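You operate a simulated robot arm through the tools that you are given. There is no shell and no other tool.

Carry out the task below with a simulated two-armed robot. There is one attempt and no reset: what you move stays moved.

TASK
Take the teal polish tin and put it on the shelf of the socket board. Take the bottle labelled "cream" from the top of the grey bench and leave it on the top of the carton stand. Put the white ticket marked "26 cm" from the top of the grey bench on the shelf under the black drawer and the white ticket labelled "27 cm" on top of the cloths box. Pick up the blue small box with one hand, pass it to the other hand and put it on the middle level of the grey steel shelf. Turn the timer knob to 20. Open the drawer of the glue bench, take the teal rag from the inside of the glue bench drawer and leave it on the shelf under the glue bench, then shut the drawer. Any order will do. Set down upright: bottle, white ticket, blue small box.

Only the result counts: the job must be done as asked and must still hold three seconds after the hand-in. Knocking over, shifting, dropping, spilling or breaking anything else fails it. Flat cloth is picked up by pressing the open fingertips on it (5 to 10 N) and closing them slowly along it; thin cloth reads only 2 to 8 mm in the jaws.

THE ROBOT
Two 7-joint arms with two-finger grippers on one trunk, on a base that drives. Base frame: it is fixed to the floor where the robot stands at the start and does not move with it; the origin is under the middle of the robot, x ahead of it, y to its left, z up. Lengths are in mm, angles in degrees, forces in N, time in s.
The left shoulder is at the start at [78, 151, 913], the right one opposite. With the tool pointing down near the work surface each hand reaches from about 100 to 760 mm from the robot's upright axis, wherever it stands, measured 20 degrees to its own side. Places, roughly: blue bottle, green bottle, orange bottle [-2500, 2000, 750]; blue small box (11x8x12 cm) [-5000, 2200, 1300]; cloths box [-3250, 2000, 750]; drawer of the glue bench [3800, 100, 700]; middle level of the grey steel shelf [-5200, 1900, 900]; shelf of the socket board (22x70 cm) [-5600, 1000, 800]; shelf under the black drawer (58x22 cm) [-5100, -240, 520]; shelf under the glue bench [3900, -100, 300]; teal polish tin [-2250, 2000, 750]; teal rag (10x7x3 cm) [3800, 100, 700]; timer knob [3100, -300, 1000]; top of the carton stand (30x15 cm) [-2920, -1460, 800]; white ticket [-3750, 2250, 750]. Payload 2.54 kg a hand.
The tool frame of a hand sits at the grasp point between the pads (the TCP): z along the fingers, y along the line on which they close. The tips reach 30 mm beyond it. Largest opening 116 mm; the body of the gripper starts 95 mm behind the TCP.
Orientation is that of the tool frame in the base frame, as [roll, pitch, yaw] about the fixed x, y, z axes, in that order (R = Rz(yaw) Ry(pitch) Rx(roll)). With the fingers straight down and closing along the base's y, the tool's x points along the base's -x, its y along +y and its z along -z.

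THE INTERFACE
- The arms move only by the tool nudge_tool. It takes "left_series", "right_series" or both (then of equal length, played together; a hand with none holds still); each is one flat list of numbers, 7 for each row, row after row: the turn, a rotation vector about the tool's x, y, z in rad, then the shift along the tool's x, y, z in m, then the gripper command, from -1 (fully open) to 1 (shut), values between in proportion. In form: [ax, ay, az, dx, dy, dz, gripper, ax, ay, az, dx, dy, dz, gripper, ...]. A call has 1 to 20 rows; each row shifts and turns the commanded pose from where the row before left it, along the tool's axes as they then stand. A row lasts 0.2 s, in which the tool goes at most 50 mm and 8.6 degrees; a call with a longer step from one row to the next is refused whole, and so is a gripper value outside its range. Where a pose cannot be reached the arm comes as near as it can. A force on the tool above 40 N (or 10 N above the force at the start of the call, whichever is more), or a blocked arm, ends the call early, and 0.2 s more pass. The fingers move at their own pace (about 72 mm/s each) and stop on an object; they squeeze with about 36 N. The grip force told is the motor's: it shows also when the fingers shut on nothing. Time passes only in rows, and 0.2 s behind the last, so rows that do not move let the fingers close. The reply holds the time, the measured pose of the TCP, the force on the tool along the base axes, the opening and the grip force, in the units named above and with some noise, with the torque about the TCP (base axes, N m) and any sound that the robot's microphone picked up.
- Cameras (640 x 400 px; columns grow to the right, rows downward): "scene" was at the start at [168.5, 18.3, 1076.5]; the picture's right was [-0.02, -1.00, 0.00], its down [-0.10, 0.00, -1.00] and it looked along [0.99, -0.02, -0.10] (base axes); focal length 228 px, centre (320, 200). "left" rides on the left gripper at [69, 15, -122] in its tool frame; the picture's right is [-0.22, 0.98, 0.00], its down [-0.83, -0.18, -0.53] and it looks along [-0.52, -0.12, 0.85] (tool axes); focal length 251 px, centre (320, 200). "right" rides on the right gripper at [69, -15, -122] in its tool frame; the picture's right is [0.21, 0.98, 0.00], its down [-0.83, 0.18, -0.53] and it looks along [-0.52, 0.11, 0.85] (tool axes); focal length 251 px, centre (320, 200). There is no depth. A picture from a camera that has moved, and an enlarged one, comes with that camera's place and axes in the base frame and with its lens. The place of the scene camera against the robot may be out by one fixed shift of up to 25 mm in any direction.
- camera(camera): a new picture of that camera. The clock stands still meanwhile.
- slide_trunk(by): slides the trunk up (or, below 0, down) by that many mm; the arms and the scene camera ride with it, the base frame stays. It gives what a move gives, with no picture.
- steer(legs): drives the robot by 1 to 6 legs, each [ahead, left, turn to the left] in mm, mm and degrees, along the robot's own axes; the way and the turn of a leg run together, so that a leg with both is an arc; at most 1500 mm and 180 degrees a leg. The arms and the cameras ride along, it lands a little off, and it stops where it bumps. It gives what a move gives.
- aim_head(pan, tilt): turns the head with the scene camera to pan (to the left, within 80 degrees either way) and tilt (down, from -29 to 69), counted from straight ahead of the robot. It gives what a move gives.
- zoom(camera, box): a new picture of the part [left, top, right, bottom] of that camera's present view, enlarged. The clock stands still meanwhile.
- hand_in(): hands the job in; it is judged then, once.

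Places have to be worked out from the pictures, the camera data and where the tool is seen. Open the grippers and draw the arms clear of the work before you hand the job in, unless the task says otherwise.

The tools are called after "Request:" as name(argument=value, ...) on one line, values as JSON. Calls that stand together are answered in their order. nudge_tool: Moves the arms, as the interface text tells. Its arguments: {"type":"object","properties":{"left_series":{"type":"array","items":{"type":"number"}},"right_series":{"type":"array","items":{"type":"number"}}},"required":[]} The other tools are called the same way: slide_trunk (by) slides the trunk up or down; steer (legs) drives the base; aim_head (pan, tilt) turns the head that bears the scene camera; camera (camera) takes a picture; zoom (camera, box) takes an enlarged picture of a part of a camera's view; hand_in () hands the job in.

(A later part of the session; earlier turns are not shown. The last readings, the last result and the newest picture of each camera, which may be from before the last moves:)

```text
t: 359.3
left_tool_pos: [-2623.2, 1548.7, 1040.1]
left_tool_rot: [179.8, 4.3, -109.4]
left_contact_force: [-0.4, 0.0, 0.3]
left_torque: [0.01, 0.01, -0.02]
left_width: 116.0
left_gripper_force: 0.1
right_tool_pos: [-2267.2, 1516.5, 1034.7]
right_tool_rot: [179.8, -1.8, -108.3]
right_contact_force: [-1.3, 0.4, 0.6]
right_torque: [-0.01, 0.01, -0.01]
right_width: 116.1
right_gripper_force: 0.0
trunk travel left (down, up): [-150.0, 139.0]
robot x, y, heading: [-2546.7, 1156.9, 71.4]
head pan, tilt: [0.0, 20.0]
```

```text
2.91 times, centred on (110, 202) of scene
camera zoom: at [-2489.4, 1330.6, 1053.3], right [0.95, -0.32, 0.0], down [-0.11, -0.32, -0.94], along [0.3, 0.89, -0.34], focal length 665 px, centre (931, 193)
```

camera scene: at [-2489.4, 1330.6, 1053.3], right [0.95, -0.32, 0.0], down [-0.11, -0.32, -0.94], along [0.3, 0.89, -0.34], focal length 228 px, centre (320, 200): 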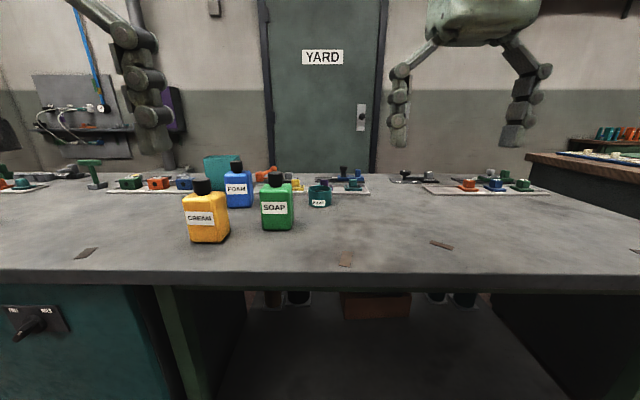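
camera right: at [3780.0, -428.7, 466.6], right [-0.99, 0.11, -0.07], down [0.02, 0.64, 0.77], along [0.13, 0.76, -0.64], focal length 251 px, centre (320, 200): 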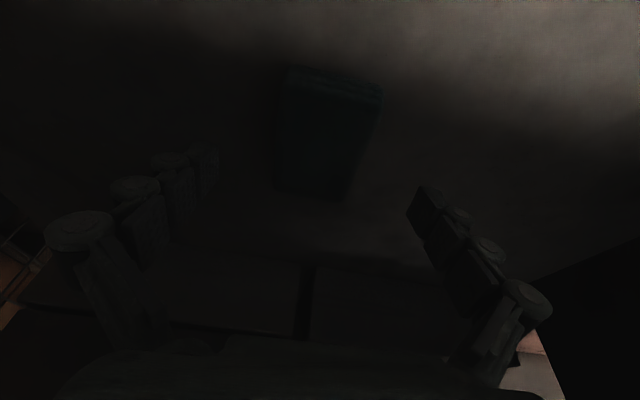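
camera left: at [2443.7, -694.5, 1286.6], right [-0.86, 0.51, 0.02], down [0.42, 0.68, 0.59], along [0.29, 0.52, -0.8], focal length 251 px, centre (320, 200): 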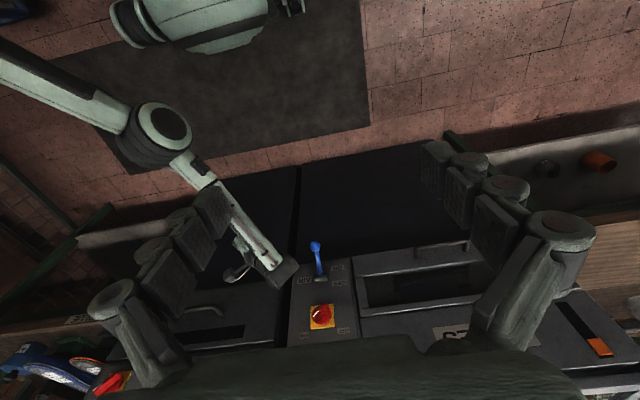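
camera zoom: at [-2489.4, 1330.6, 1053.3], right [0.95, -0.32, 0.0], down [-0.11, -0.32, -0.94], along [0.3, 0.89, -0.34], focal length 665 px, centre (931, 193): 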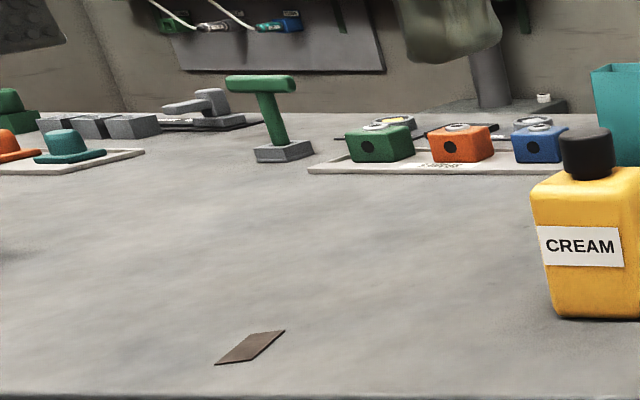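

The small teal tin labelled POLISH and the yellow CREAM bottle are my targets. I move in closer: ahead 250, left 175.

Request:
steer(legs=[[245, 175, 1.5]])

Request:
aim_head(pan=0, tilt=35)

Request:
camera(camera="scene")

Request:
camera(camera="left")

Request:
camera(camera="right")

```text
t: 361.8
left_tool_pos: [-2735.7, 1792.3, 1039.6]
left_tool_rot: [179.8, 4.4, -107.9]
left_contact_force: [0.3, 0.9, -0.4]
left_torque: [0.0, 0.02, 0.0]
left_width: 116.0
left_gripper_force: 0.0
right_tool_pos: [-2381.5, 1769.1, 1033.4]
right_tool_rot: [179.8, -1.8, -107.0]
right_contact_force: [-0.8, 0.0, -0.2]
right_torque: [-0.01, 0.01, 0.01]
right_width: 116.1
right_gripper_force: 0.0
trunk travel left (down, up): [-150.0, 139.0]
robot x, y, heading: [-2658.1, 1405.5, 72.7]
head pan, tilt: [0.0, 20.0]
stopped in leg 1: the robot was blocked; the commanded pose is now the measured one
```

```text
t: 362.6
left_tool_pos: [-2737.4, 1793.6, 1039.5]
left_tool_rot: [179.9, 4.3, -107.9]
left_contact_force: [-0.1, 0.8, 0.6]
left_torque: [-0.01, 0.03, -0.01]
left_width: 115.9
left_gripper_force: 0.1
right_tool_pos: [-2381.5, 1769.4, 1033.2]
right_tool_rot: [179.8, -1.7, -107.0]
right_contact_force: [-0.2, 0.4, -0.5]
right_torque: [-0.01, 0.04, -0.01]
right_width: 115.8
right_gripper_force: 0.1
trunk travel left (down, up): [-150.0, 139.0]
robot x, y, heading: [-2653.3, 1403.6, 73.0]
head pan, tilt: [0.0, 35.0]
```

```text
taken
camera scene: at [-2599.5, 1574.0, 1029.4], right [0.96, -0.29, 0.0], down [-0.17, -0.55, -0.82], along [0.24, 0.78, -0.57], focal length 228 px, centre (320, 200)
```

scene: 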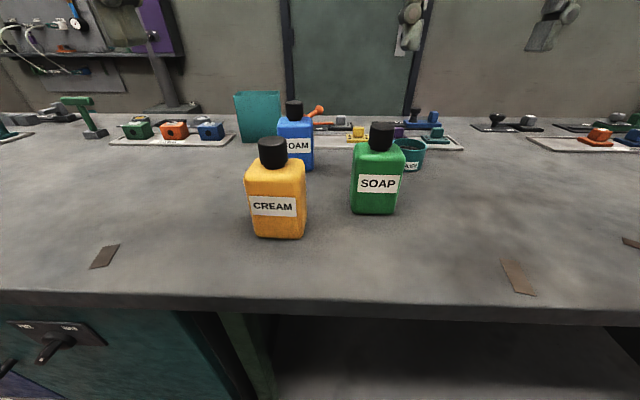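

```text
taken
camera left: at [-2776.8, 1723.2, 1156.3], right [-0.86, 0.51, 0.02], down [0.42, 0.69, 0.59], along [0.29, 0.52, -0.8], focal length 251 px, centre (320, 200)
```

left: 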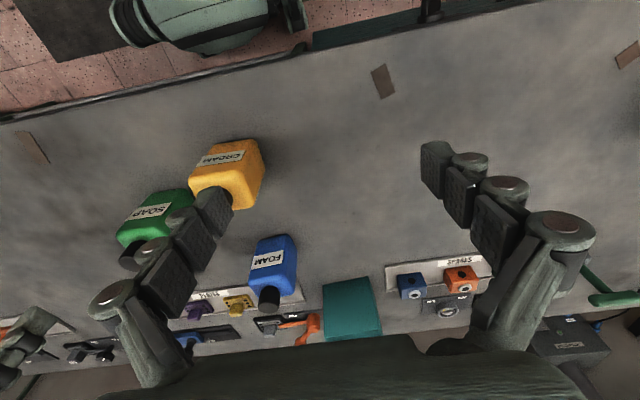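

```text
taken
camera right: at [-2384.3, 1701.8, 1157.2], right [-1.0, 0.08, 0.01], down [0.07, 0.86, 0.51], along [0.03, 0.51, -0.86], focal length 251 px, centre (320, 200)
```

right: 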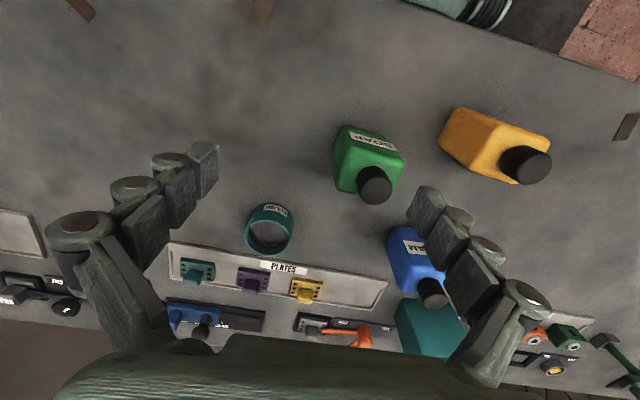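

The base just touches the bench, so I back off 25 mm. From two views the tin's rim is at about (-2282, 1954, 815) and the cream cap at (-2582, 1814, 930); bench top ≈ 750. Then I move the right hand above the tin.

Request:
steer(legs=[[-25, 0, 0]])

Request:
nudge_tool(right_series=[0, 0, 0, -0.046, -0.008, 0.005, -1, 0, 0, 0, -0.046, -0.008, 0.01, -1, 0, 0, 0, -0.046, -0.008, 0.01, -1, 0, 0, 0, -0.046, -0.008, 0.01, -1, 0, 0, 0, -0.044, -0.008, 0.01, -1, 0, 0, 0, 0, 0, 0.03, -1, 0, 0, 0, 0, 0, 0.03, -1])

Request:
camera(camera="right")

Request:
camera(camera="scene")

```text
t: 363.4
left_tool_pos: [-2745.0, 1768.6, 1041.3]
left_tool_rot: [179.8, 4.3, -108.0]
left_contact_force: [-0.1, 0.1, 0.0]
left_torque: [0.0, -0.03, -0.02]
left_width: 116.0
left_gripper_force: 0.1
right_tool_pos: [-2388.1, 1744.5, 1033.2]
right_tool_rot: [179.7, -1.9, -107.0]
right_contact_force: [-1.0, -1.2, -0.3]
right_torque: [0.02, -0.01, 0.01]
right_width: 116.2
right_gripper_force: 0.0
trunk travel left (down, up): [-150.0, 139.0]
robot x, y, heading: [-2660.9, 1384.8, 73.0]
head pan, tilt: [0.0, 35.0]
```

```text
t: 365.0
left_tool_pos: [-2745.1, 1769.7, 1039.8]
left_tool_rot: [179.8, 4.4, -108.0]
left_contact_force: [0.2, 0.2, -1.1]
left_torque: [-0.02, 0.0, -0.02]
left_width: 115.8
left_gripper_force: 0.2
right_tool_pos: [-2285.1, 1948.7, 920.0]
right_tool_rot: [179.7, -1.8, -107.0]
right_contact_force: [0.2, -0.8, -0.5]
right_torque: [-0.02, -0.03, -0.01]
right_width: 116.0
right_gripper_force: 0.0
trunk travel left (down, up): [-150.0, 139.0]
robot x, y, heading: [-2660.2, 1382.5, 72.9]
head pan, tilt: [0.0, 35.0]
```

```text
taken
camera right: at [-2288.2, 1881.4, 1043.9], right [-1.0, 0.08, 0.01], down [0.08, 0.86, 0.51], along [0.03, 0.51, -0.86], focal length 251 px, centre (320, 200)
```

right: 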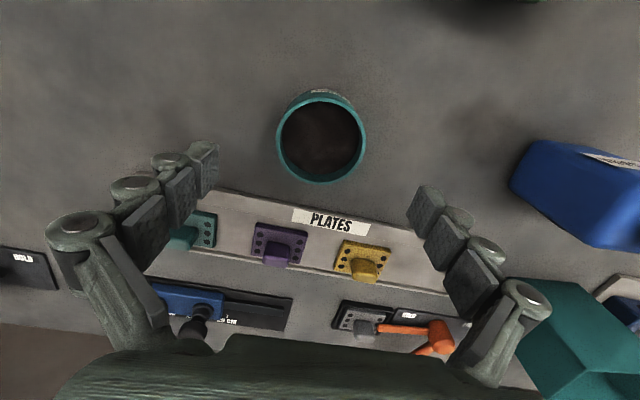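

```text
taken
camera scene: at [-2606.7, 1550.0, 1029.4], right [0.96, -0.29, 0.0], down [-0.17, -0.55, -0.82], along [0.24, 0.78, -0.57], focal length 228 px, centre (320, 200)
```

scene: 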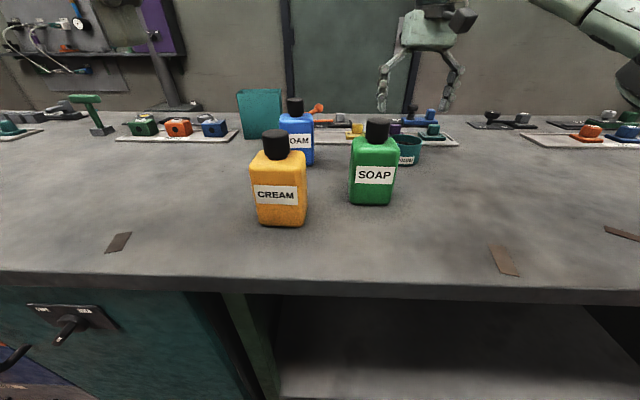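

Tin rim is centred under the hand (about 84 mm wide). I descend around it.

Request:
nudge_tool(right_series=[0, 0, 0, 0, 0.001, 0.03, -1, 0, 0, 0, 0, 0, 0.03, -1, 0, 0, 0, 0, 0, 0.03, -1, 0, 0, 0, 0, 0, 0.025, -1, 0, 0, 0, 0, 0, 0, -1])

Request:
camera(camera="right")

```text
t: 366.2
left_tool_pos: [-2744.7, 1768.2, 1039.5]
left_tool_rot: [179.8, 4.4, -108.1]
left_contact_force: [0.3, 0.3, -0.4]
left_torque: [-0.02, -0.04, -0.02]
left_width: 115.8
left_gripper_force: 0.1
right_tool_pos: [-2287.7, 1946.3, 809.9]
right_tool_rot: [179.8, -1.4, -107.1]
right_contact_force: [5.7, 5.1, 18.2]
right_torque: [0.02, -0.88, 0.27]
right_width: 116.4
right_gripper_force: 0.3
trunk travel left (down, up): [-150.0, 139.0]
robot x, y, heading: [-2660.7, 1383.5, 73.0]
head pan, tilt: [0.0, 35.0]
```

```text
taken
camera right: at [-2290.4, 1877.6, 933.3], right [-1.0, 0.08, 0.01], down [0.07, 0.85, 0.51], along [0.03, 0.51, -0.86], focal length 251 px, centre (320, 200)
```

right: 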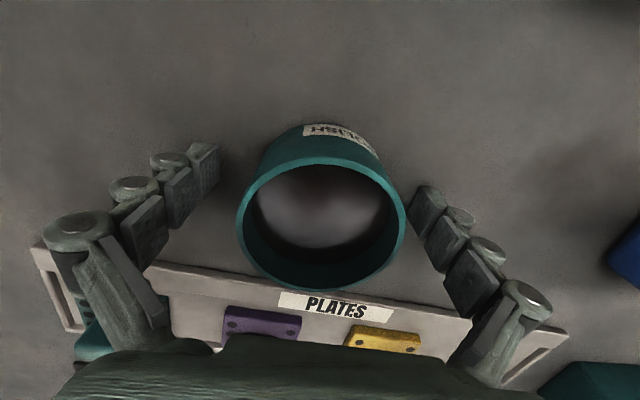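

The tips touch the bench at z≈780, so the top is at 780 and the tin about 50 mm high. I lift 5 mm and close on the tin.

Request:
nudge_tool(right_series=[0, 0, 0, 0, 0, -0.007, -1, 0, 0, 0, 0, 0, 0, -0.6, 0, 0, 0, 0, 0, 0, -0.2, 0, 0, 0, 0, 0, 0, 0.3, 0, 0, 0, 0, 0, 0, 1, 0, 0, 0, 0, 0, 0, 1])

Request:
camera(camera="right")

```text
t: 367.1
left_tool_pos: [-2745.5, 1766.8, 1040.5]
left_tool_rot: [179.7, 4.6, -108.1]
left_contact_force: [-0.4, 0.5, -0.1]
left_torque: [-0.05, -0.04, 0.02]
left_width: 116.1
left_gripper_force: 0.1
right_tool_pos: [-2281.1, 1944.8, 826.5]
right_tool_rot: [179.9, -0.8, -107.6]
right_contact_force: [6.1, 0.2, 32.9]
right_torque: [-0.6, -0.5, 0.16]
right_width: 70.8
right_gripper_force: 35.7
trunk travel left (down, up): [-150.0, 139.0]
robot x, y, heading: [-2661.3, 1379.5, 72.8]
head pan, tilt: [0.0, 35.0]
stopped in row 4 (right hand): the force on the tool passed its limit at 45 N (the readings are from after the stop); the commanded pose is now the measured one
```

```text
taken
camera right: at [-2286.6, 1874.3, 948.9], right [-1.0, 0.09, 0.0], down [0.08, 0.85, 0.52], along [0.04, 0.52, -0.85], focal length 251 px, centre (320, 200)
```

right: 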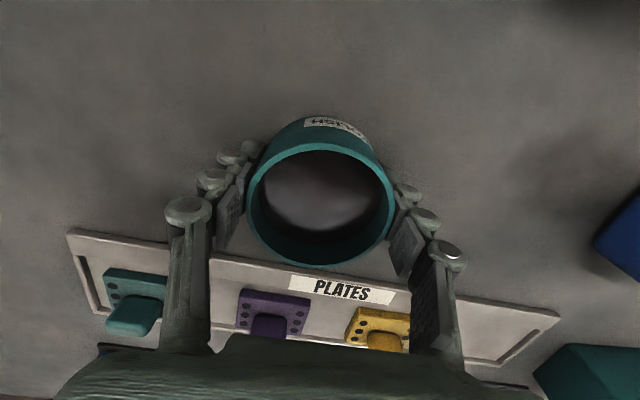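

The fingertips reach lower as they close; the bench top is really ≈ 795 and the tin (71 mm wide) is now gripped. I lift it gently.

Request:
nudge_tool(right_series=[0, 0, 0, 0, 0, -0.01, 1, 0, 0, 0, 0, 0, -0.02, 1, 0, 0, 0, 0, 0, -0.03, 1, 0, 0, 0, 0, 0, -0.03, 1, 0, 0, 0, 0, 0, -0.03, 1, 0, 0, 0, 0, 0, -0.03, 1])

Request:
camera(camera="right")

```text
t: 368.6
left_tool_pos: [-2745.6, 1768.8, 1038.4]
left_tool_rot: [179.7, 4.3, -108.1]
left_contact_force: [-0.2, 0.8, 0.8]
left_torque: [0.01, 0.02, 0.0]
left_width: 116.0
left_gripper_force: 0.1
right_tool_pos: [-2282.7, 1950.3, 966.5]
right_tool_rot: [180.0, -1.4, -107.5]
right_contact_force: [0.4, 0.0, -3.2]
right_torque: [0.0, -0.03, 0.04]
right_width: 70.4
right_gripper_force: 35.9
trunk travel left (down, up): [-150.0, 139.0]
robot x, y, heading: [-2661.2, 1382.6, 72.7]
head pan, tilt: [0.0, 35.0]
```

```text
taken
camera right: at [-2287.3, 1882.0, 1091.5], right [-1.0, 0.09, 0.01], down [0.08, 0.85, 0.51], along [0.04, 0.51, -0.86], focal length 251 px, centre (320, 200)
```

right: 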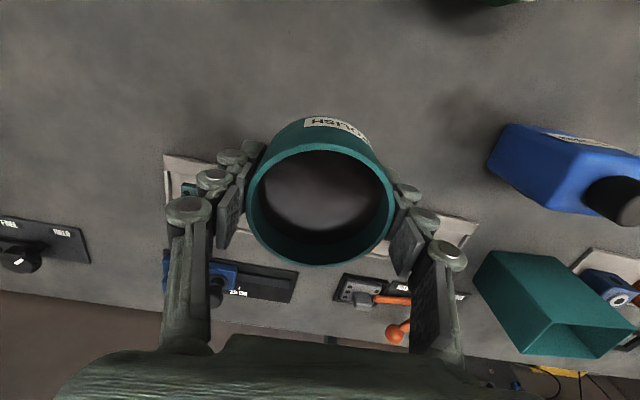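

The tin is held (3 N). Now the left hand goes over the cream bottle's cap at (-2582, 1814).

Request:
nudge_tool(left_series=[0, 0.075, 0, -0.0233, -0.035, 0, -1, 0, 0, 0, -0.0233, -0.035, 0, -1, 0, 0, 0, -0.0233, -0.035, 0, -1, 0, 0, 0, -0.0233, -0.036, 0, -1, 0, 0, 0, 0, 0, 0, -1])

Request:
camera(camera="left")

Request:
camera(camera="scene")

```text
t: 369.8
left_tool_pos: [-2639.0, 1811.3, 1029.2]
left_tool_rot: [179.9, 0.0, -108.0]
left_contact_force: [0.7, 0.9, -0.3]
left_torque: [0.04, 0.0, -0.02]
left_width: 116.0
left_gripper_force: 0.0
left hand out of reach, approached as far as the arm can: row 3, 4
right_tool_pos: [-2282.9, 1950.2, 968.1]
right_tool_rot: [179.9, -1.4, -107.4]
right_contact_force: [-0.4, 0.8, -2.8]
right_torque: [0.04, 0.01, -0.03]
right_width: 70.6
right_gripper_force: 35.9
trunk travel left (down, up): [-150.0, 139.0]
robot x, y, heading: [-2660.3, 1379.6, 72.8]
head pan, tilt: [0.0, 35.0]
```

```text
taken
camera left: at [-2675.6, 1750.1, 1151.3], right [-0.86, 0.51, 0.0], down [0.43, 0.73, 0.53], along [0.27, 0.46, -0.85], focal length 251 px, centre (320, 200)
```

left: 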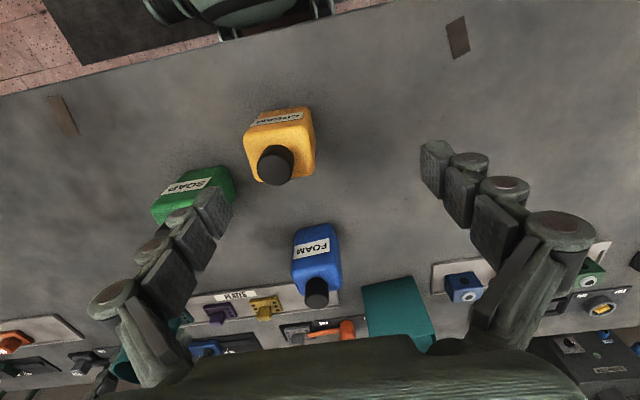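

```text
taken
camera scene: at [-2606.4, 1549.8, 1029.3], right [0.96, -0.3, 0.0], down [-0.17, -0.55, -0.82], along [0.24, 0.78, -0.57], focal length 228 px, centre (320, 200)
```

scene: 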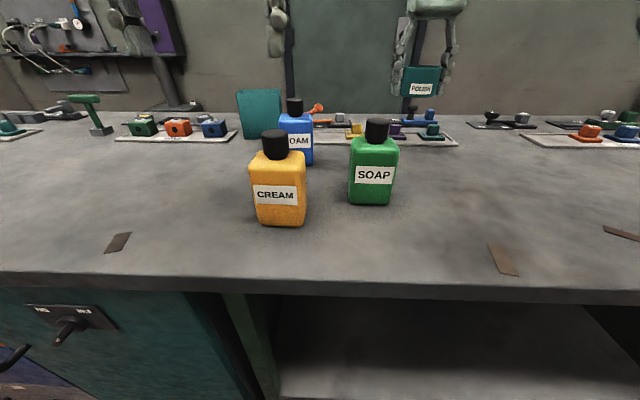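

The left arm cannot reach that far inward here. I shift the base 110 mm right so the bottle is in the left arm's zone.

Request:
steer(legs=[[0, -110, 0]])

Request:
camera(camera="left")

```text
t: 371.5
left_tool_pos: [-2531.5, 1778.8, 1029.1]
left_tool_rot: [179.8, 0.0, -108.2]
left_contact_force: [-0.7, -0.2, -0.3]
left_torque: [0.03, -0.02, -0.02]
left_width: 116.2
left_gripper_force: 0.1
right_tool_pos: [-2175.3, 1916.4, 968.4]
right_tool_rot: [179.9, -1.4, -107.4]
right_contact_force: [-0.9, 0.3, -2.5]
right_torque: [0.01, 0.01, -0.02]
right_width: 70.7
right_gripper_force: 35.5
trunk travel left (down, up): [-150.0, 139.0]
robot x, y, heading: [-2553.5, 1348.2, 72.5]
head pan, tilt: [0.0, 35.0]
```

```text
taken
camera left: at [-2569.0, 1717.3, 1151.2], right [-0.86, 0.51, 0.0], down [0.43, 0.73, 0.53], along [0.27, 0.46, -0.85], focal length 251 px, centre (320, 200)
```

left: 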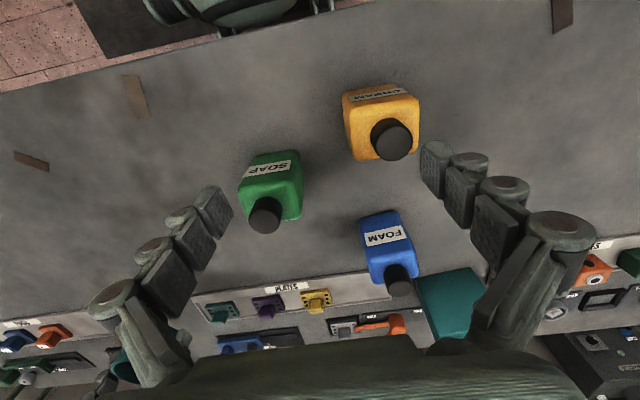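

Cap refined to (-2587, 1816, 924). I move over it, narrow the jaws to ~70 mm, and come down to z≈950.

Request:
nudge_tool(left_series=[0, 0, 0, -0.009, 0.032, 0, -0.3, 0, 0, 0, -0.009, 0.032, 0, -0.3, 0, 0, 0, 0, 0, 0.03, -0.3, 0, 0, 0, 0, 0, 0.03, -0.3, 0, 0, 0, 0, 0, 0.018, -0.3, 0, 0, 0, 0, 0, 0, -0.3])

Request:
camera(camera="left")

Request:
zoom(camera="scene", box=[120, 80, 400, 260])

```text
t: 372.9
left_tool_pos: [-2586.7, 1817.0, 950.4]
left_tool_rot: [179.8, 0.0, -108.1]
left_contact_force: [-0.3, 0.3, 0.9]
left_torque: [0.01, -0.01, 0.01]
left_width: 75.5
left_gripper_force: 0.0
right_tool_pos: [-2175.7, 1916.7, 966.8]
right_tool_rot: [179.9, -1.4, -107.5]
right_contact_force: [0.1, 0.8, -2.6]
right_torque: [0.0, -0.03, -0.01]
right_width: 70.6
right_gripper_force: 36.2
trunk travel left (down, up): [-150.0, 139.0]
robot x, y, heading: [-2556.7, 1349.5, 72.8]
head pan, tilt: [0.0, 35.0]
```

```text
taken
camera left: at [-2624.6, 1755.1, 1073.2], right [-0.86, 0.51, 0.0], down [0.43, 0.73, 0.53], along [0.27, 0.46, -0.85], focal length 251 px, centre (320, 200)
```

left: 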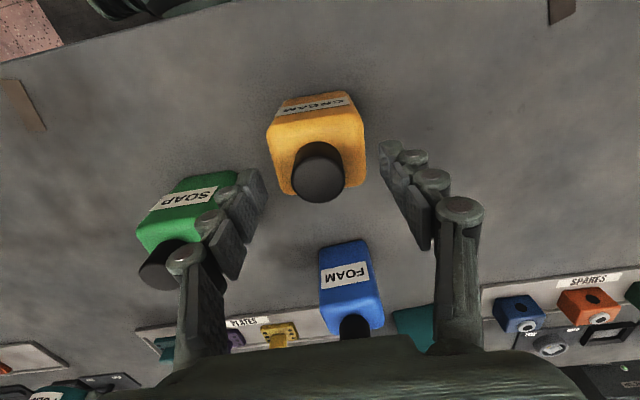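

```text
2.22 times, centred on (260, 170) of scene
camera zoom: at [-2500.1, 1517.0, 1029.3], right [0.95, -0.3, 0.0], down [-0.17, -0.55, -0.82], along [0.24, 0.78, -0.57], focal length 508 px, centre (453, 267)
```

zoom: 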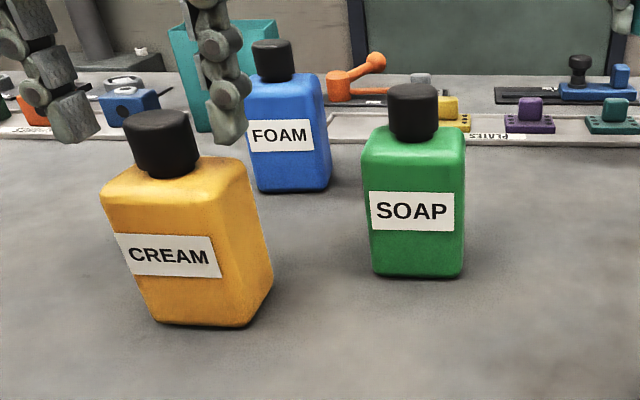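

The cap is centred between the fingers, its top near 942. I lower 12 mm and close on it.

Request:
nudge_tool(left_series=[0, 0, 0, 0, 0, 0.01, -0.3, 0, 0, 0, 0, 0, 0, 0, 0, 0, 0, 0, 0, 0, 0.3, 0, 0, 0, 0, 0, 0, 0.7, 0, 0, 0, 0, 0, 0, 1, 0, 0, 0, 0, 0, 0, 1])

Request:
camera(camera="left")

```text
t: 374.3
left_tool_pos: [-2586.8, 1816.6, 940.4]
left_tool_rot: [179.8, 0.0, -108.1]
left_contact_force: [1.5, 0.7, 0.9]
left_torque: [0.24, -0.06, -0.04]
left_width: 30.2
left_gripper_force: 35.8
right_tool_pos: [-2174.1, 1916.6, 967.5]
right_tool_rot: [179.9, -1.4, -107.5]
right_contact_force: [0.3, -0.3, -2.2]
right_torque: [0.0, 0.0, 0.01]
right_width: 70.6
right_gripper_force: 35.6
trunk travel left (down, up): [-150.0, 139.0]
robot x, y, heading: [-2554.2, 1344.3, 73.0]
head pan, tilt: [0.0, 35.0]
```

```text
taken
camera left: at [-2624.2, 1755.0, 1062.9], right [-0.86, 0.51, 0.0], down [0.43, 0.73, 0.53], along [0.27, 0.46, -0.85], focal length 251 px, centre (320, 200)
```

left: 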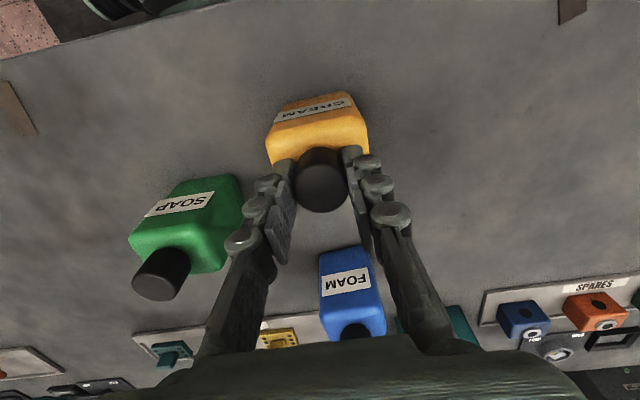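

Cap gripped (30 mm, 36 N). I lift the bottle slowly.

Request:
nudge_tool(left_series=[0, 0, 0, 0, 0, -0.005, 1, 0, 0, 0, 0, 0, -0.015, 1, 0, 0, 0, 0, 0, -0.03, 1, 0, 0, 0, 0, 0, -0.03, 1, 0, 0, 0, 0, 0, -0.03, 1, 0, 0, 0, 0, 0, -0.03, 1])

Request:
camera(camera="left")

Request:
camera(camera="scene")

```text
t: 375.7
left_tool_pos: [-2587.3, 1815.3, 1082.4]
left_tool_rot: [179.8, -0.2, -108.1]
left_contact_force: [0.7, 0.0, -4.5]
left_torque: [0.0, 0.0, 0.02]
left_width: 30.4
left_gripper_force: 35.5
right_tool_pos: [-2174.9, 1916.8, 967.3]
right_tool_rot: [179.8, -1.4, -107.6]
right_contact_force: [0.5, -0.8, -2.6]
right_torque: [-0.03, 0.0, -0.01]
right_width: 70.4
right_gripper_force: 36.2
trunk travel left (down, up): [-150.0, 139.0]
robot x, y, heading: [-2557.7, 1347.8, 72.7]
head pan, tilt: [0.0, 35.0]
```

```text
taken
camera left: at [-2623.3, 1754.9, 1204.6], right [-0.86, 0.51, 0.0], down [0.43, 0.73, 0.53], along [0.27, 0.46, -0.85], focal length 251 px, centre (320, 200)
```

left: 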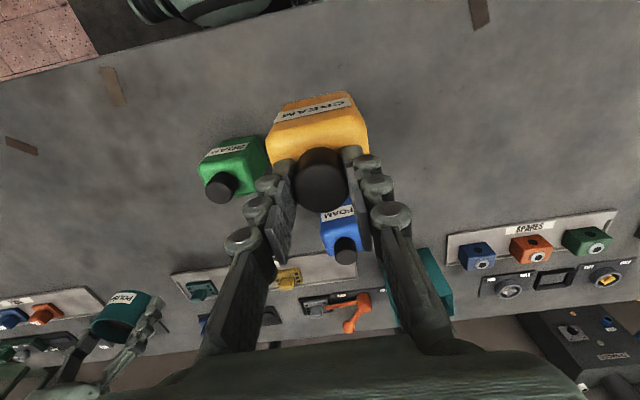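

```text
taken
camera scene: at [-2500.1, 1517.3, 1029.2], right [0.95, -0.3, 0.0], down [-0.17, -0.55, -0.82], along [0.24, 0.78, -0.57], focal length 228 px, centre (320, 200)
```

scene: 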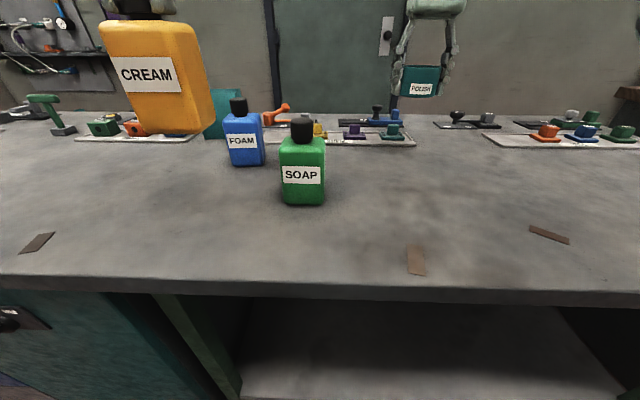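

Both items are held. I back straight off the bench, then draw the right hand in before turning.

Request:
steer(legs=[[-480, 0, 0]])

Request:
nudge_tool(right_series=[0, 0, 0, 0.035, 0.0, -0.01, 1, 0, 0, 0, 0.035, 0.0, -0.01, 1, 0, 0, 0, 0.035, 0.0, -0.01, 1, 0, 0, 0, 0.035, 0.0, -0.01, 1, 0, 0, 0, 0.035, 0, 0, 1, 0, 0, 0, 0.035, 0, 0, 1, 0, 0, 0, 0.02, 0, 0, 1])

Request:
aim_head(pan=75, tilt=15)

Request:
camera(camera="scene")

```text
t: 378.5
left_tool_pos: [-2728.5, 1363.3, 1081.6]
left_tool_rot: [179.7, -0.1, -107.7]
left_contact_force: [-0.7, 0.5, -3.8]
left_torque: [-0.01, -0.01, 0.0]
left_width: 30.6
left_gripper_force: 36.2
right_tool_pos: [-2318.2, 1468.6, 967.0]
right_tool_rot: [179.9, -1.4, -107.0]
right_contact_force: [-0.2, 0.0, -2.3]
right_torque: [0.0, 0.02, 0.0]
right_width: 70.7
right_gripper_force: 36.1
trunk travel left (down, up): [-150.0, 139.0]
robot x, y, heading: [-2693.7, 890.9, 73.0]
head pan, tilt: [0.0, 35.0]
```

```text
t: 380.1
left_tool_pos: [-2728.5, 1363.9, 1081.1]
left_tool_rot: [179.8, 0.1, -107.7]
left_contact_force: [0.5, -0.4, -4.2]
left_torque: [0.01, -0.04, -0.01]
left_width: 30.3
left_gripper_force: 35.7
right_tool_pos: [-2387.7, 1249.0, 1011.8]
right_tool_rot: [179.8, -1.4, -107.1]
right_contact_force: [0.3, 0.4, -2.6]
right_torque: [0.01, -0.02, 0.05]
right_width: 70.8
right_gripper_force: 35.8
trunk travel left (down, up): [-150.0, 139.0]
robot x, y, heading: [-2693.1, 897.6, 73.2]
head pan, tilt: [0.0, 35.0]
```

```text
t: 381.6
left_tool_pos: [-2728.5, 1363.8, 1081.2]
left_tool_rot: [179.8, 0.0, -107.7]
left_contact_force: [0.2, -0.4, -3.9]
left_torque: [-0.02, 0.01, 0.0]
left_width: 30.2
left_gripper_force: 35.4
right_tool_pos: [-2388.3, 1248.9, 1012.1]
right_tool_rot: [179.9, -1.4, -107.1]
right_contact_force: [-0.3, -0.5, -2.0]
right_torque: [-0.01, 0.0, 0.02]
right_width: 70.5
right_gripper_force: 35.9
trunk travel left (down, up): [-150.0, 139.0]
robot x, y, heading: [-2694.8, 895.9, 73.0]
head pan, tilt: [75.0, 15.0]
```

```text
taken
camera scene: at [-2745.0, 1030.5, 1061.3], right [0.53, 0.85, 0.0], down [0.22, -0.14, -0.97], along [-0.82, 0.51, -0.26], focal length 228 px, centre (320, 200)
```

scene: 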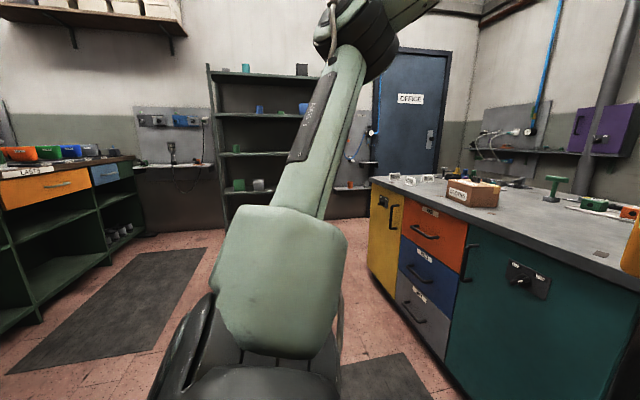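

I see the cloths box and small white tickets at the bench's far end. Next the carton stand to the south: I turn around and look.

Request:
steer(legs=[[0, 0, 179]])

Request:
aim_head(pan=0, tilt=12)

Request:
camera(camera="scene")

```text
t: 389.6
left_tool_pos: [-2644.9, 428.5, 1081.3]
left_tool_rot: [179.7, 0.0, 74.1]
left_contact_force: [-0.1, -0.6, -3.9]
left_torque: [-0.01, -0.01, 0.0]
left_width: 30.1
left_gripper_force: 36.1
right_tool_pos: [-2989.9, 533.7, 1013.7]
right_tool_rot: [-180.0, -1.4, 74.7]
right_contact_force: [-0.7, -0.7, -3.7]
right_torque: [-0.01, 0.01, 0.02]
right_width: 70.6
right_gripper_force: 36.5
trunk travel left (down, up): [-150.0, 139.0]
robot x, y, heading: [-2692.5, 895.5, -105.1]
head pan, tilt: [75.0, 15.0]
```

```text
t: 391.1
left_tool_pos: [-2644.8, 428.3, 1081.7]
left_tool_rot: [179.7, 0.0, 74.0]
left_contact_force: [0.2, -0.3, -4.7]
left_torque: [-0.03, 0.02, -0.01]
left_width: 30.3
left_gripper_force: 36.1
right_tool_pos: [-2989.1, 533.2, 1012.7]
right_tool_rot: [-180.0, -1.4, 74.7]
right_contact_force: [1.2, 0.5, -3.4]
right_torque: [-0.04, 0.0, -0.05]
right_width: 70.5
right_gripper_force: 36.1
trunk travel left (down, up): [-150.0, 139.0]
robot x, y, heading: [-2692.6, 896.4, -105.2]
head pan, tilt: [0.0, 12.0]
```

```text
taken
camera scene: at [-2727.7, 759.7, 1066.1], right [-0.97, 0.26, 0.0], down [0.05, 0.2, -0.98], along [-0.26, -0.94, -0.21], focal length 228 px, centre (320, 200)
```

scene: 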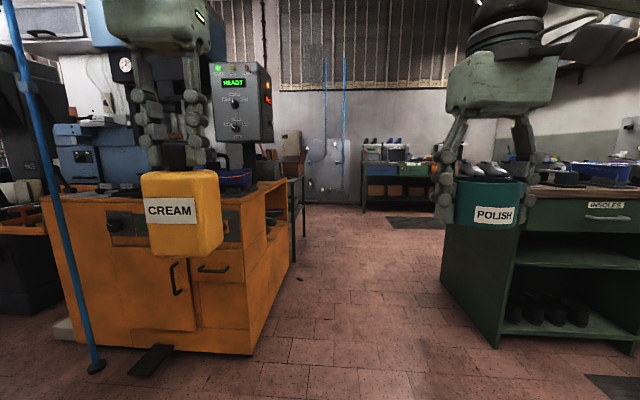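

The stand should be near column 280. I zoom there.

Request:
zoom(camera="scene", box=[230, 100, 390, 275])

```text
2.29 times, centred on (310, 188) of scene
camera zoom: at [-2727.7, 759.7, 1066.1], right [-0.97, 0.26, 0.0], down [0.05, 0.2, -0.98], along [-0.26, -0.94, -0.21], focal length 522 px, centre (343, 229)
```

zoom: 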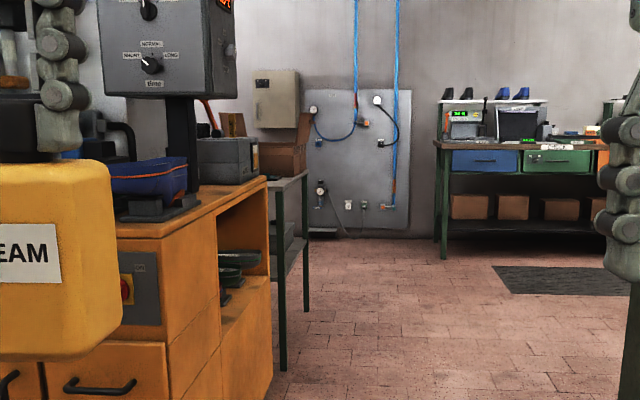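

The carton stand's free top is at its north end, reached from the west aisle. I drive south along the aisle, then turn to face it (east).

Request:
steer(legs=[[1230, -195, 0], [1230, -195, 0]])

Request:
steer(legs=[[0, 0, 88.5]])

Request:
aim_head(pan=10, tilt=20)

Request:
camera(camera="scene")

```text
t: 403.2
left_tool_pos: [-3708.4, -1822.3, 1081.3]
left_tool_rot: [179.8, -0.2, 71.4]
left_contact_force: [-0.3, -0.5, -4.9]
left_torque: [0.05, 0.0, 0.0]
left_width: 30.1
left_gripper_force: 36.5
right_tool_pos: [-4048.9, -1703.3, 1012.7]
right_tool_rot: [-180.0, -1.4, 72.2]
right_contact_force: [0.4, -0.6, -3.3]
right_torque: [0.04, 0.01, -0.02]
right_width: 70.8
right_gripper_force: 36.0
trunk travel left (down, up): [-150.0, 139.0]
robot x, y, heading: [-3734.0, -1354.1, -107.8]
head pan, tilt: [0.0, 12.0]
```

```text
t: 407.4
left_tool_pos: [-3267.8, -1353.7, 1081.0]
left_tool_rot: [179.8, -0.2, 158.1]
left_contact_force: [-0.2, -0.7, -3.4]
left_torque: [-0.02, 0.02, -0.02]
left_width: 30.2
left_gripper_force: 35.9
right_tool_pos: [-3408.4, -1686.1, 1012.3]
right_tool_rot: [-179.9, -1.4, 158.7]
right_contact_force: [0.0, 0.6, -2.8]
right_torque: [-0.02, 0.01, -0.01]
right_width: 70.5
right_gripper_force: 35.5
trunk travel left (down, up): [-150.0, 139.0]
robot x, y, heading: [-3735.6, -1351.0, -21.1]
head pan, tilt: [0.0, 12.0]
```

```text
t: 408.1
left_tool_pos: [-3266.8, -1353.8, 1081.6]
left_tool_rot: [179.8, -0.1, 158.0]
left_contact_force: [0.9, -0.3, -3.8]
left_torque: [-0.02, 0.02, -0.01]
left_width: 30.2
left_gripper_force: 35.8
right_tool_pos: [-3407.5, -1686.6, 1012.4]
right_tool_rot: [180.0, -1.4, 158.5]
right_contact_force: [0.3, -0.1, -3.0]
right_torque: [-0.01, 0.03, -0.03]
right_width: 70.6
right_gripper_force: 36.0
trunk travel left (down, up): [-150.0, 139.0]
robot x, y, heading: [-3737.6, -1354.4, -21.1]
head pan, tilt: [10.0, 20.0]
```

```text
taken
camera scene: at [-3573.6, -1376.8, 1053.2], right [-0.19, -0.98, 0.0], down [-0.34, 0.07, -0.94], along [0.92, -0.18, -0.34], focal length 228 px, centre (320, 200)
```

scene: 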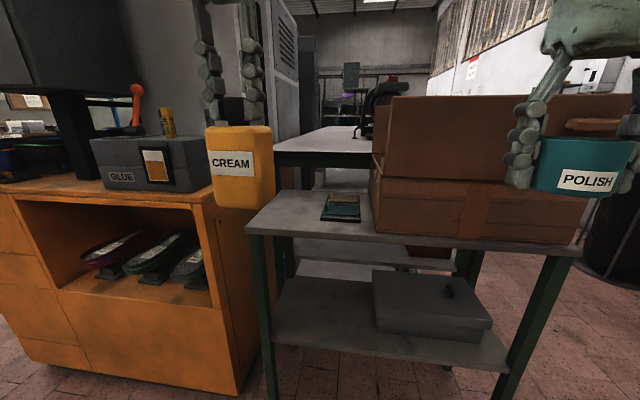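

The stand is in front of me with cartons on its right part and a small flat item. I zoom on its free top.

Request:
zoom(camera="scene", box=[230, 160, 430, 285])

Request:
camera(camera="left")

```text
3.20 times, centred on (330, 222) of scene
camera zoom: at [-3573.6, -1376.8, 1053.2], right [-0.19, -0.98, 0.0], down [-0.34, 0.07, -0.94], along [0.92, -0.18, -0.34], focal length 731 px, centre (288, 128)
```

zoom: 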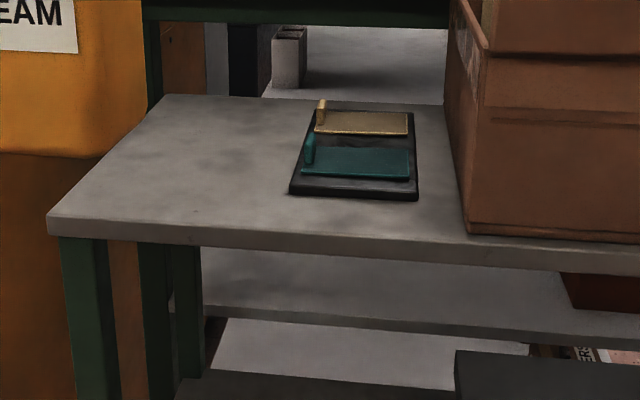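

```text
taken
camera left: at [-3327.4, -1314.8, 1204.1], right [0.56, 0.83, 0.0], down [0.7, -0.48, 0.53], along [0.44, -0.3, -0.85], focal length 251 px, centre (320, 200)
```

left: 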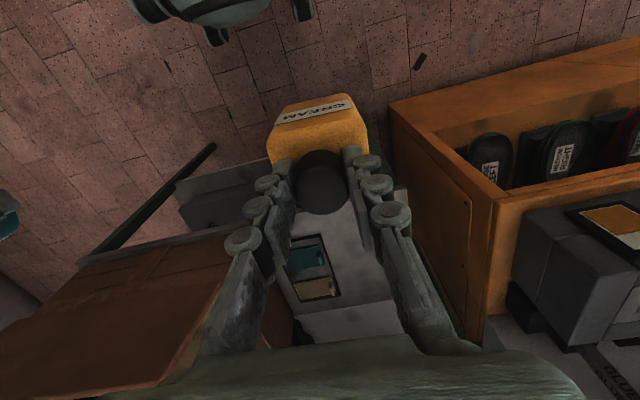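

Free top: about e2 170 mm wide left of the flat item; I'll set the bottle at about (-2943, -1421). First I draw the right hand in (cartons ahead of it), then roll forward 200 mm.

Request:
nudge_tool(right_series=[0, 0, 0, 0.03, 0, 0, 1, 0, 0, 0, 0.03, 0, 0, 1, 0, 0, 0, 0.03, 0, 0, 1, 0, 0, 0, 0, 0, 0, 1])

Request:
steer(legs=[[200, 0, 0]])

Request:
camera(camera="scene")

Request:
camera(camera="right")

```text
t: 409.1
left_tool_pos: [-3267.9, -1354.6, 1081.7]
left_tool_rot: [179.7, -0.1, 158.0]
left_contact_force: [1.1, 0.6, -3.4]
left_torque: [0.0, 0.0, -0.01]
left_width: 30.5
left_gripper_force: 36.0
right_tool_pos: [-3489.7, -1653.9, 1015.1]
right_tool_rot: [179.9, -1.4, 158.6]
right_contact_force: [0.0, 0.0, -2.9]
right_torque: [0.01, 0.01, 0.0]
right_width: 70.5
right_gripper_force: 36.2
trunk travel left (down, up): [-150.0, 139.0]
robot x, y, heading: [-3736.9, -1351.9, -21.0]
head pan, tilt: [10.0, 20.0]
```

```text
t: 410.7
left_tool_pos: [-3073.4, -1428.4, 1080.8]
left_tool_rot: [179.8, -0.1, 158.1]
left_contact_force: [0.5, -0.1, -3.4]
left_torque: [0.02, 0.02, 0.0]
left_width: 30.1
left_gripper_force: 36.0
right_tool_pos: [-3296.0, -1728.7, 1014.7]
right_tool_rot: [179.9, -1.4, 158.7]
right_contact_force: [1.2, -0.3, -3.1]
right_torque: [0.02, 0.01, 0.01]
right_width: 70.8
right_gripper_force: 36.2
trunk travel left (down, up): [-150.0, 139.0]
robot x, y, heading: [-3544.0, -1431.0, -21.0]
head pan, tilt: [10.0, 20.0]
```

```text
taken
camera scene: at [-3380.1, -1451.1, 1053.0], right [-0.19, -0.98, 0.0], down [-0.34, 0.07, -0.94], along [0.92, -0.18, -0.34], focal length 228 px, centre (320, 200)
```

scene: 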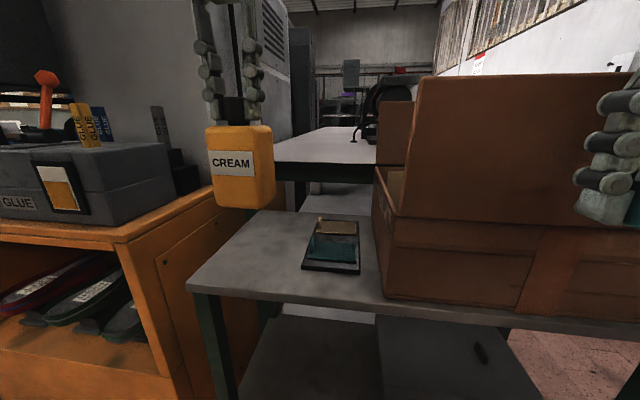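

```text
taken
camera right: at [-3362.9, -1719.3, 1137.9], right [0.15, 0.99, 0.01], down [0.85, -0.14, 0.51], along [0.51, -0.07, -0.86], focal length 251 px, centre (320, 200)
```

right: 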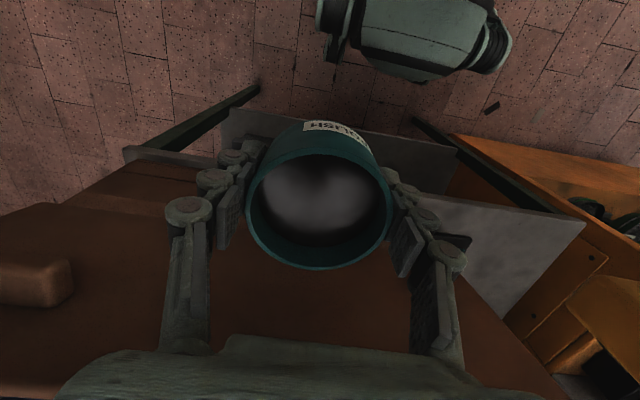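

Stand top ≈ 793. I carry the bottle over to (-2932, -1420) and lower to about 15 mm above the top.

Request:
nudge_tool(left_series=[0, 0, 0, -0.032, 0.015, 0, 1, 0, 0, 0, -0.032, 0.015, 0, 1, 0, 0, 0, -0.032, 0.015, 0, 1, 0, 0, 0, -0.032, 0.015, 0, 1, 0, 0, 0, 0, 0, 0.03, 1, 0, 0, 0, 0, 0, 0.03, 1, 0, 0, 0, 0, 0, 0.03, 1, 0, 0, 0, 0, 0, 0.03, 1])

Request:
camera(camera="scene")

Request:
camera(camera="left")

```text
t: 412.5
left_tool_pos: [-2947.8, -1398.4, 940.6]
left_tool_rot: [179.8, 0.4, 158.3]
left_contact_force: [-0.3, 3.3, 11.9]
left_torque: [0.45, 0.49, -0.15]
left_width: 30.5
left_gripper_force: 36.4
left hand out of reach, approached as far as the arm can: row 2, 3, 4
right_tool_pos: [-3297.7, -1727.5, 1015.9]
right_tool_rot: [180.0, -1.3, 158.7]
right_contact_force: [-0.4, 0.4, -3.8]
right_torque: [0.0, -0.01, 0.0]
right_width: 70.6
right_gripper_force: 35.9
trunk travel left (down, up): [-150.0, 139.0]
robot x, y, heading: [-3544.3, -1429.1, -20.9]
head pan, tilt: [10.0, 20.0]
```

```text
taken
camera scene: at [-3381.8, -1450.5, 1053.9], right [-0.19, -0.98, 0.0], down [-0.33, 0.07, -0.94], along [0.92, -0.18, -0.34], focal length 228 px, centre (320, 200)
```

scene: 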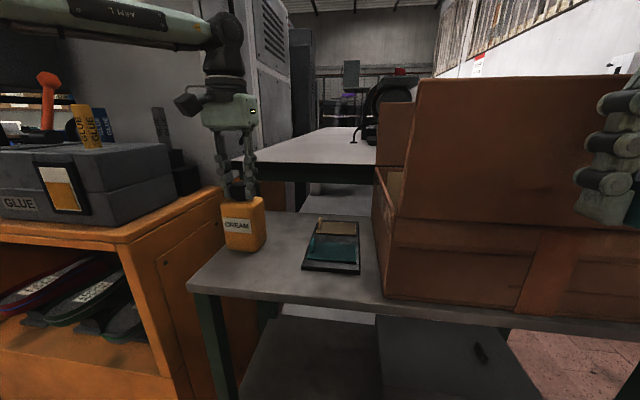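

```text
taken
camera left: at [-3009.7, -1360.1, 1062.5], right [0.56, 0.83, 0.0], down [0.7, -0.48, 0.54], along [0.45, -0.3, -0.84], focal length 251 px, centre (320, 200)
```

left: 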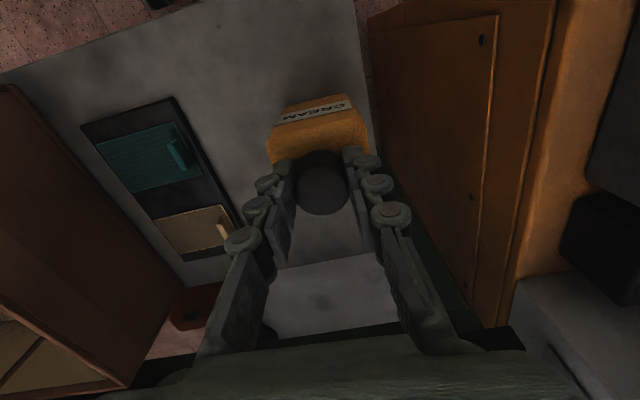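

The bottle already touches the top (15 N). I lift 10 mm, shift 25 mm further in from the edge, and lower again gently.

Request:
nudge_tool(left_series=[0, 0, 0, 0, 0, -0.012, 1, 0, 0, 0, -0.005, -0.025, 0, 1, 0, 0, 0, 0, 0, 0.004, 1, 0, 0, 0, 0, 0, 0.003, 1, 0, 0, 0, 0, 0, 0, 1])

Request:
camera(camera="left")

```text
t: 413.7
left_tool_pos: [-2952.3, -1425.2, 943.4]
left_tool_rot: [179.8, -0.1, 158.1]
left_contact_force: [-0.5, 0.1, -4.7]
left_torque: [0.02, -0.01, -0.01]
left_width: 30.3
left_gripper_force: 36.1
right_tool_pos: [-3296.3, -1728.3, 1015.0]
right_tool_rot: [-179.9, -1.4, 158.7]
right_contact_force: [0.5, -0.6, -2.3]
right_torque: [-0.01, -0.01, 0.01]
right_width: 70.7
right_gripper_force: 36.0
trunk travel left (down, up): [-150.0, 139.0]
robot x, y, heading: [-3543.6, -1426.2, -20.6]
head pan, tilt: [10.0, 20.0]
```

```text
taken
camera left: at [-3012.8, -1385.7, 1064.9], right [0.56, 0.83, 0.0], down [0.7, -0.48, 0.53], along [0.44, -0.3, -0.85], focal length 251 px, centre (320, 200)
```

left: 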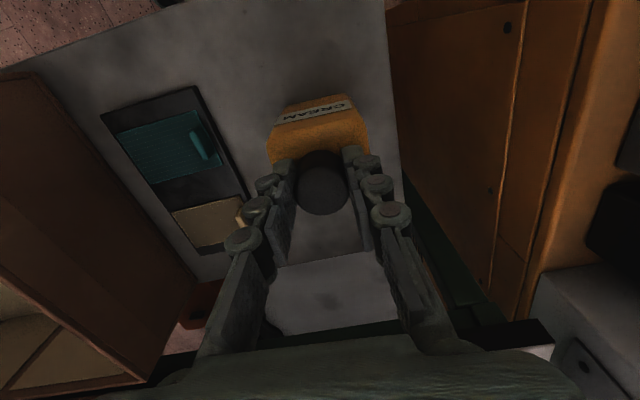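

Better placed. I lower the last few millimetres until it stands.

Request:
nudge_tool(left_series=[0, 0, 0, 0, 0, 0.002, 1, 0, 0, 0, 0, 0, 0.0015, 1, 0, 0, 0, 0, 0, 0, 1])

```text
t: 414.5
left_tool_pos: [-2954.7, -1424.8, 940.3]
left_tool_rot: [179.8, 0.1, 158.1]
left_contact_force: [2.1, 1.1, 3.1]
left_torque: [-0.01, 0.01, -0.01]
left_width: 30.2
left_gripper_force: 35.9
right_tool_pos: [-3296.8, -1727.8, 1014.4]
right_tool_rot: [180.0, -1.5, 158.7]
right_contact_force: [0.0, 0.5, -3.3]
right_torque: [0.0, 0.01, -0.04]
right_width: 70.8
right_gripper_force: 36.1
trunk travel left (down, up): [-150.0, 139.0]
robot x, y, heading: [-3541.7, -1429.5, -21.3]
head pan, tilt: [10.0, 20.0]
```

Contact. I open the fingers slowly and rise straight up.

Request:
nudge_tool(left_series=[0, 0, 0, 0, 0, 0, 0.4, 0, 0, 0, 0, 0, 0, 0.2, 0, 0, 0, 0, 0, 0, 0, 0, 0, 0, 0, 0, 0, -0.2, 0, 0, 0, 0, 0, -0.02, -0.3, 0, 0, 0, 0, 0, -0.04, -0.3, 0, 0, 0, 0, 0, -0.04, -0.3, 0, 0, 0, 0, 0, -0.03, -0.6])

Request:
camera(camera="scene")

Request:
camera(camera="left")

```text
t: 416.3
left_tool_pos: [-2962.7, -1414.0, 1055.1]
left_tool_rot: [179.8, 0.2, 158.1]
left_contact_force: [0.6, 0.1, -0.6]
left_torque: [0.01, 0.03, 0.01]
left_width: 92.9
left_gripper_force: 0.1
left hand out of reach, approached as far as the arm can: row 8
right_tool_pos: [-3298.0, -1728.1, 1015.6]
right_tool_rot: [-180.0, -1.3, 158.6]
right_contact_force: [0.1, 0.2, -2.9]
right_torque: [0.0, -0.01, 0.03]
right_width: 70.6
right_gripper_force: 36.0
trunk travel left (down, up): [-150.0, 139.0]
robot x, y, heading: [-3545.6, -1428.8, -21.0]
head pan, tilt: [10.0, 20.0]
```

```text
taken
camera scene: at [-3380.9, -1450.9, 1053.3], right [-0.19, -0.98, 0.0], down [-0.34, 0.07, -0.94], along [0.92, -0.18, -0.34], focal length 228 px, centre (320, 200)
```

scene: 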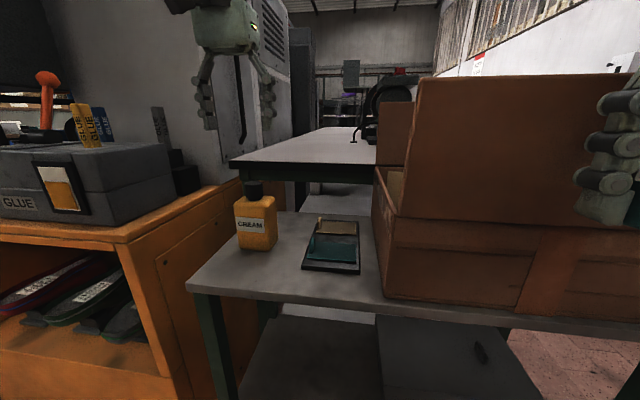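

```text
taken
camera left: at [-3022.0, -1373.9, 1177.2], right [0.56, 0.83, 0.0], down [0.7, -0.48, 0.53], along [0.44, -0.3, -0.85], focal length 251 px, centre (320, 200)
```

left: 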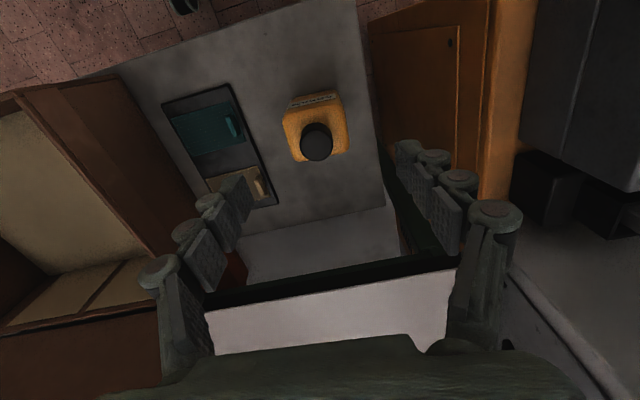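

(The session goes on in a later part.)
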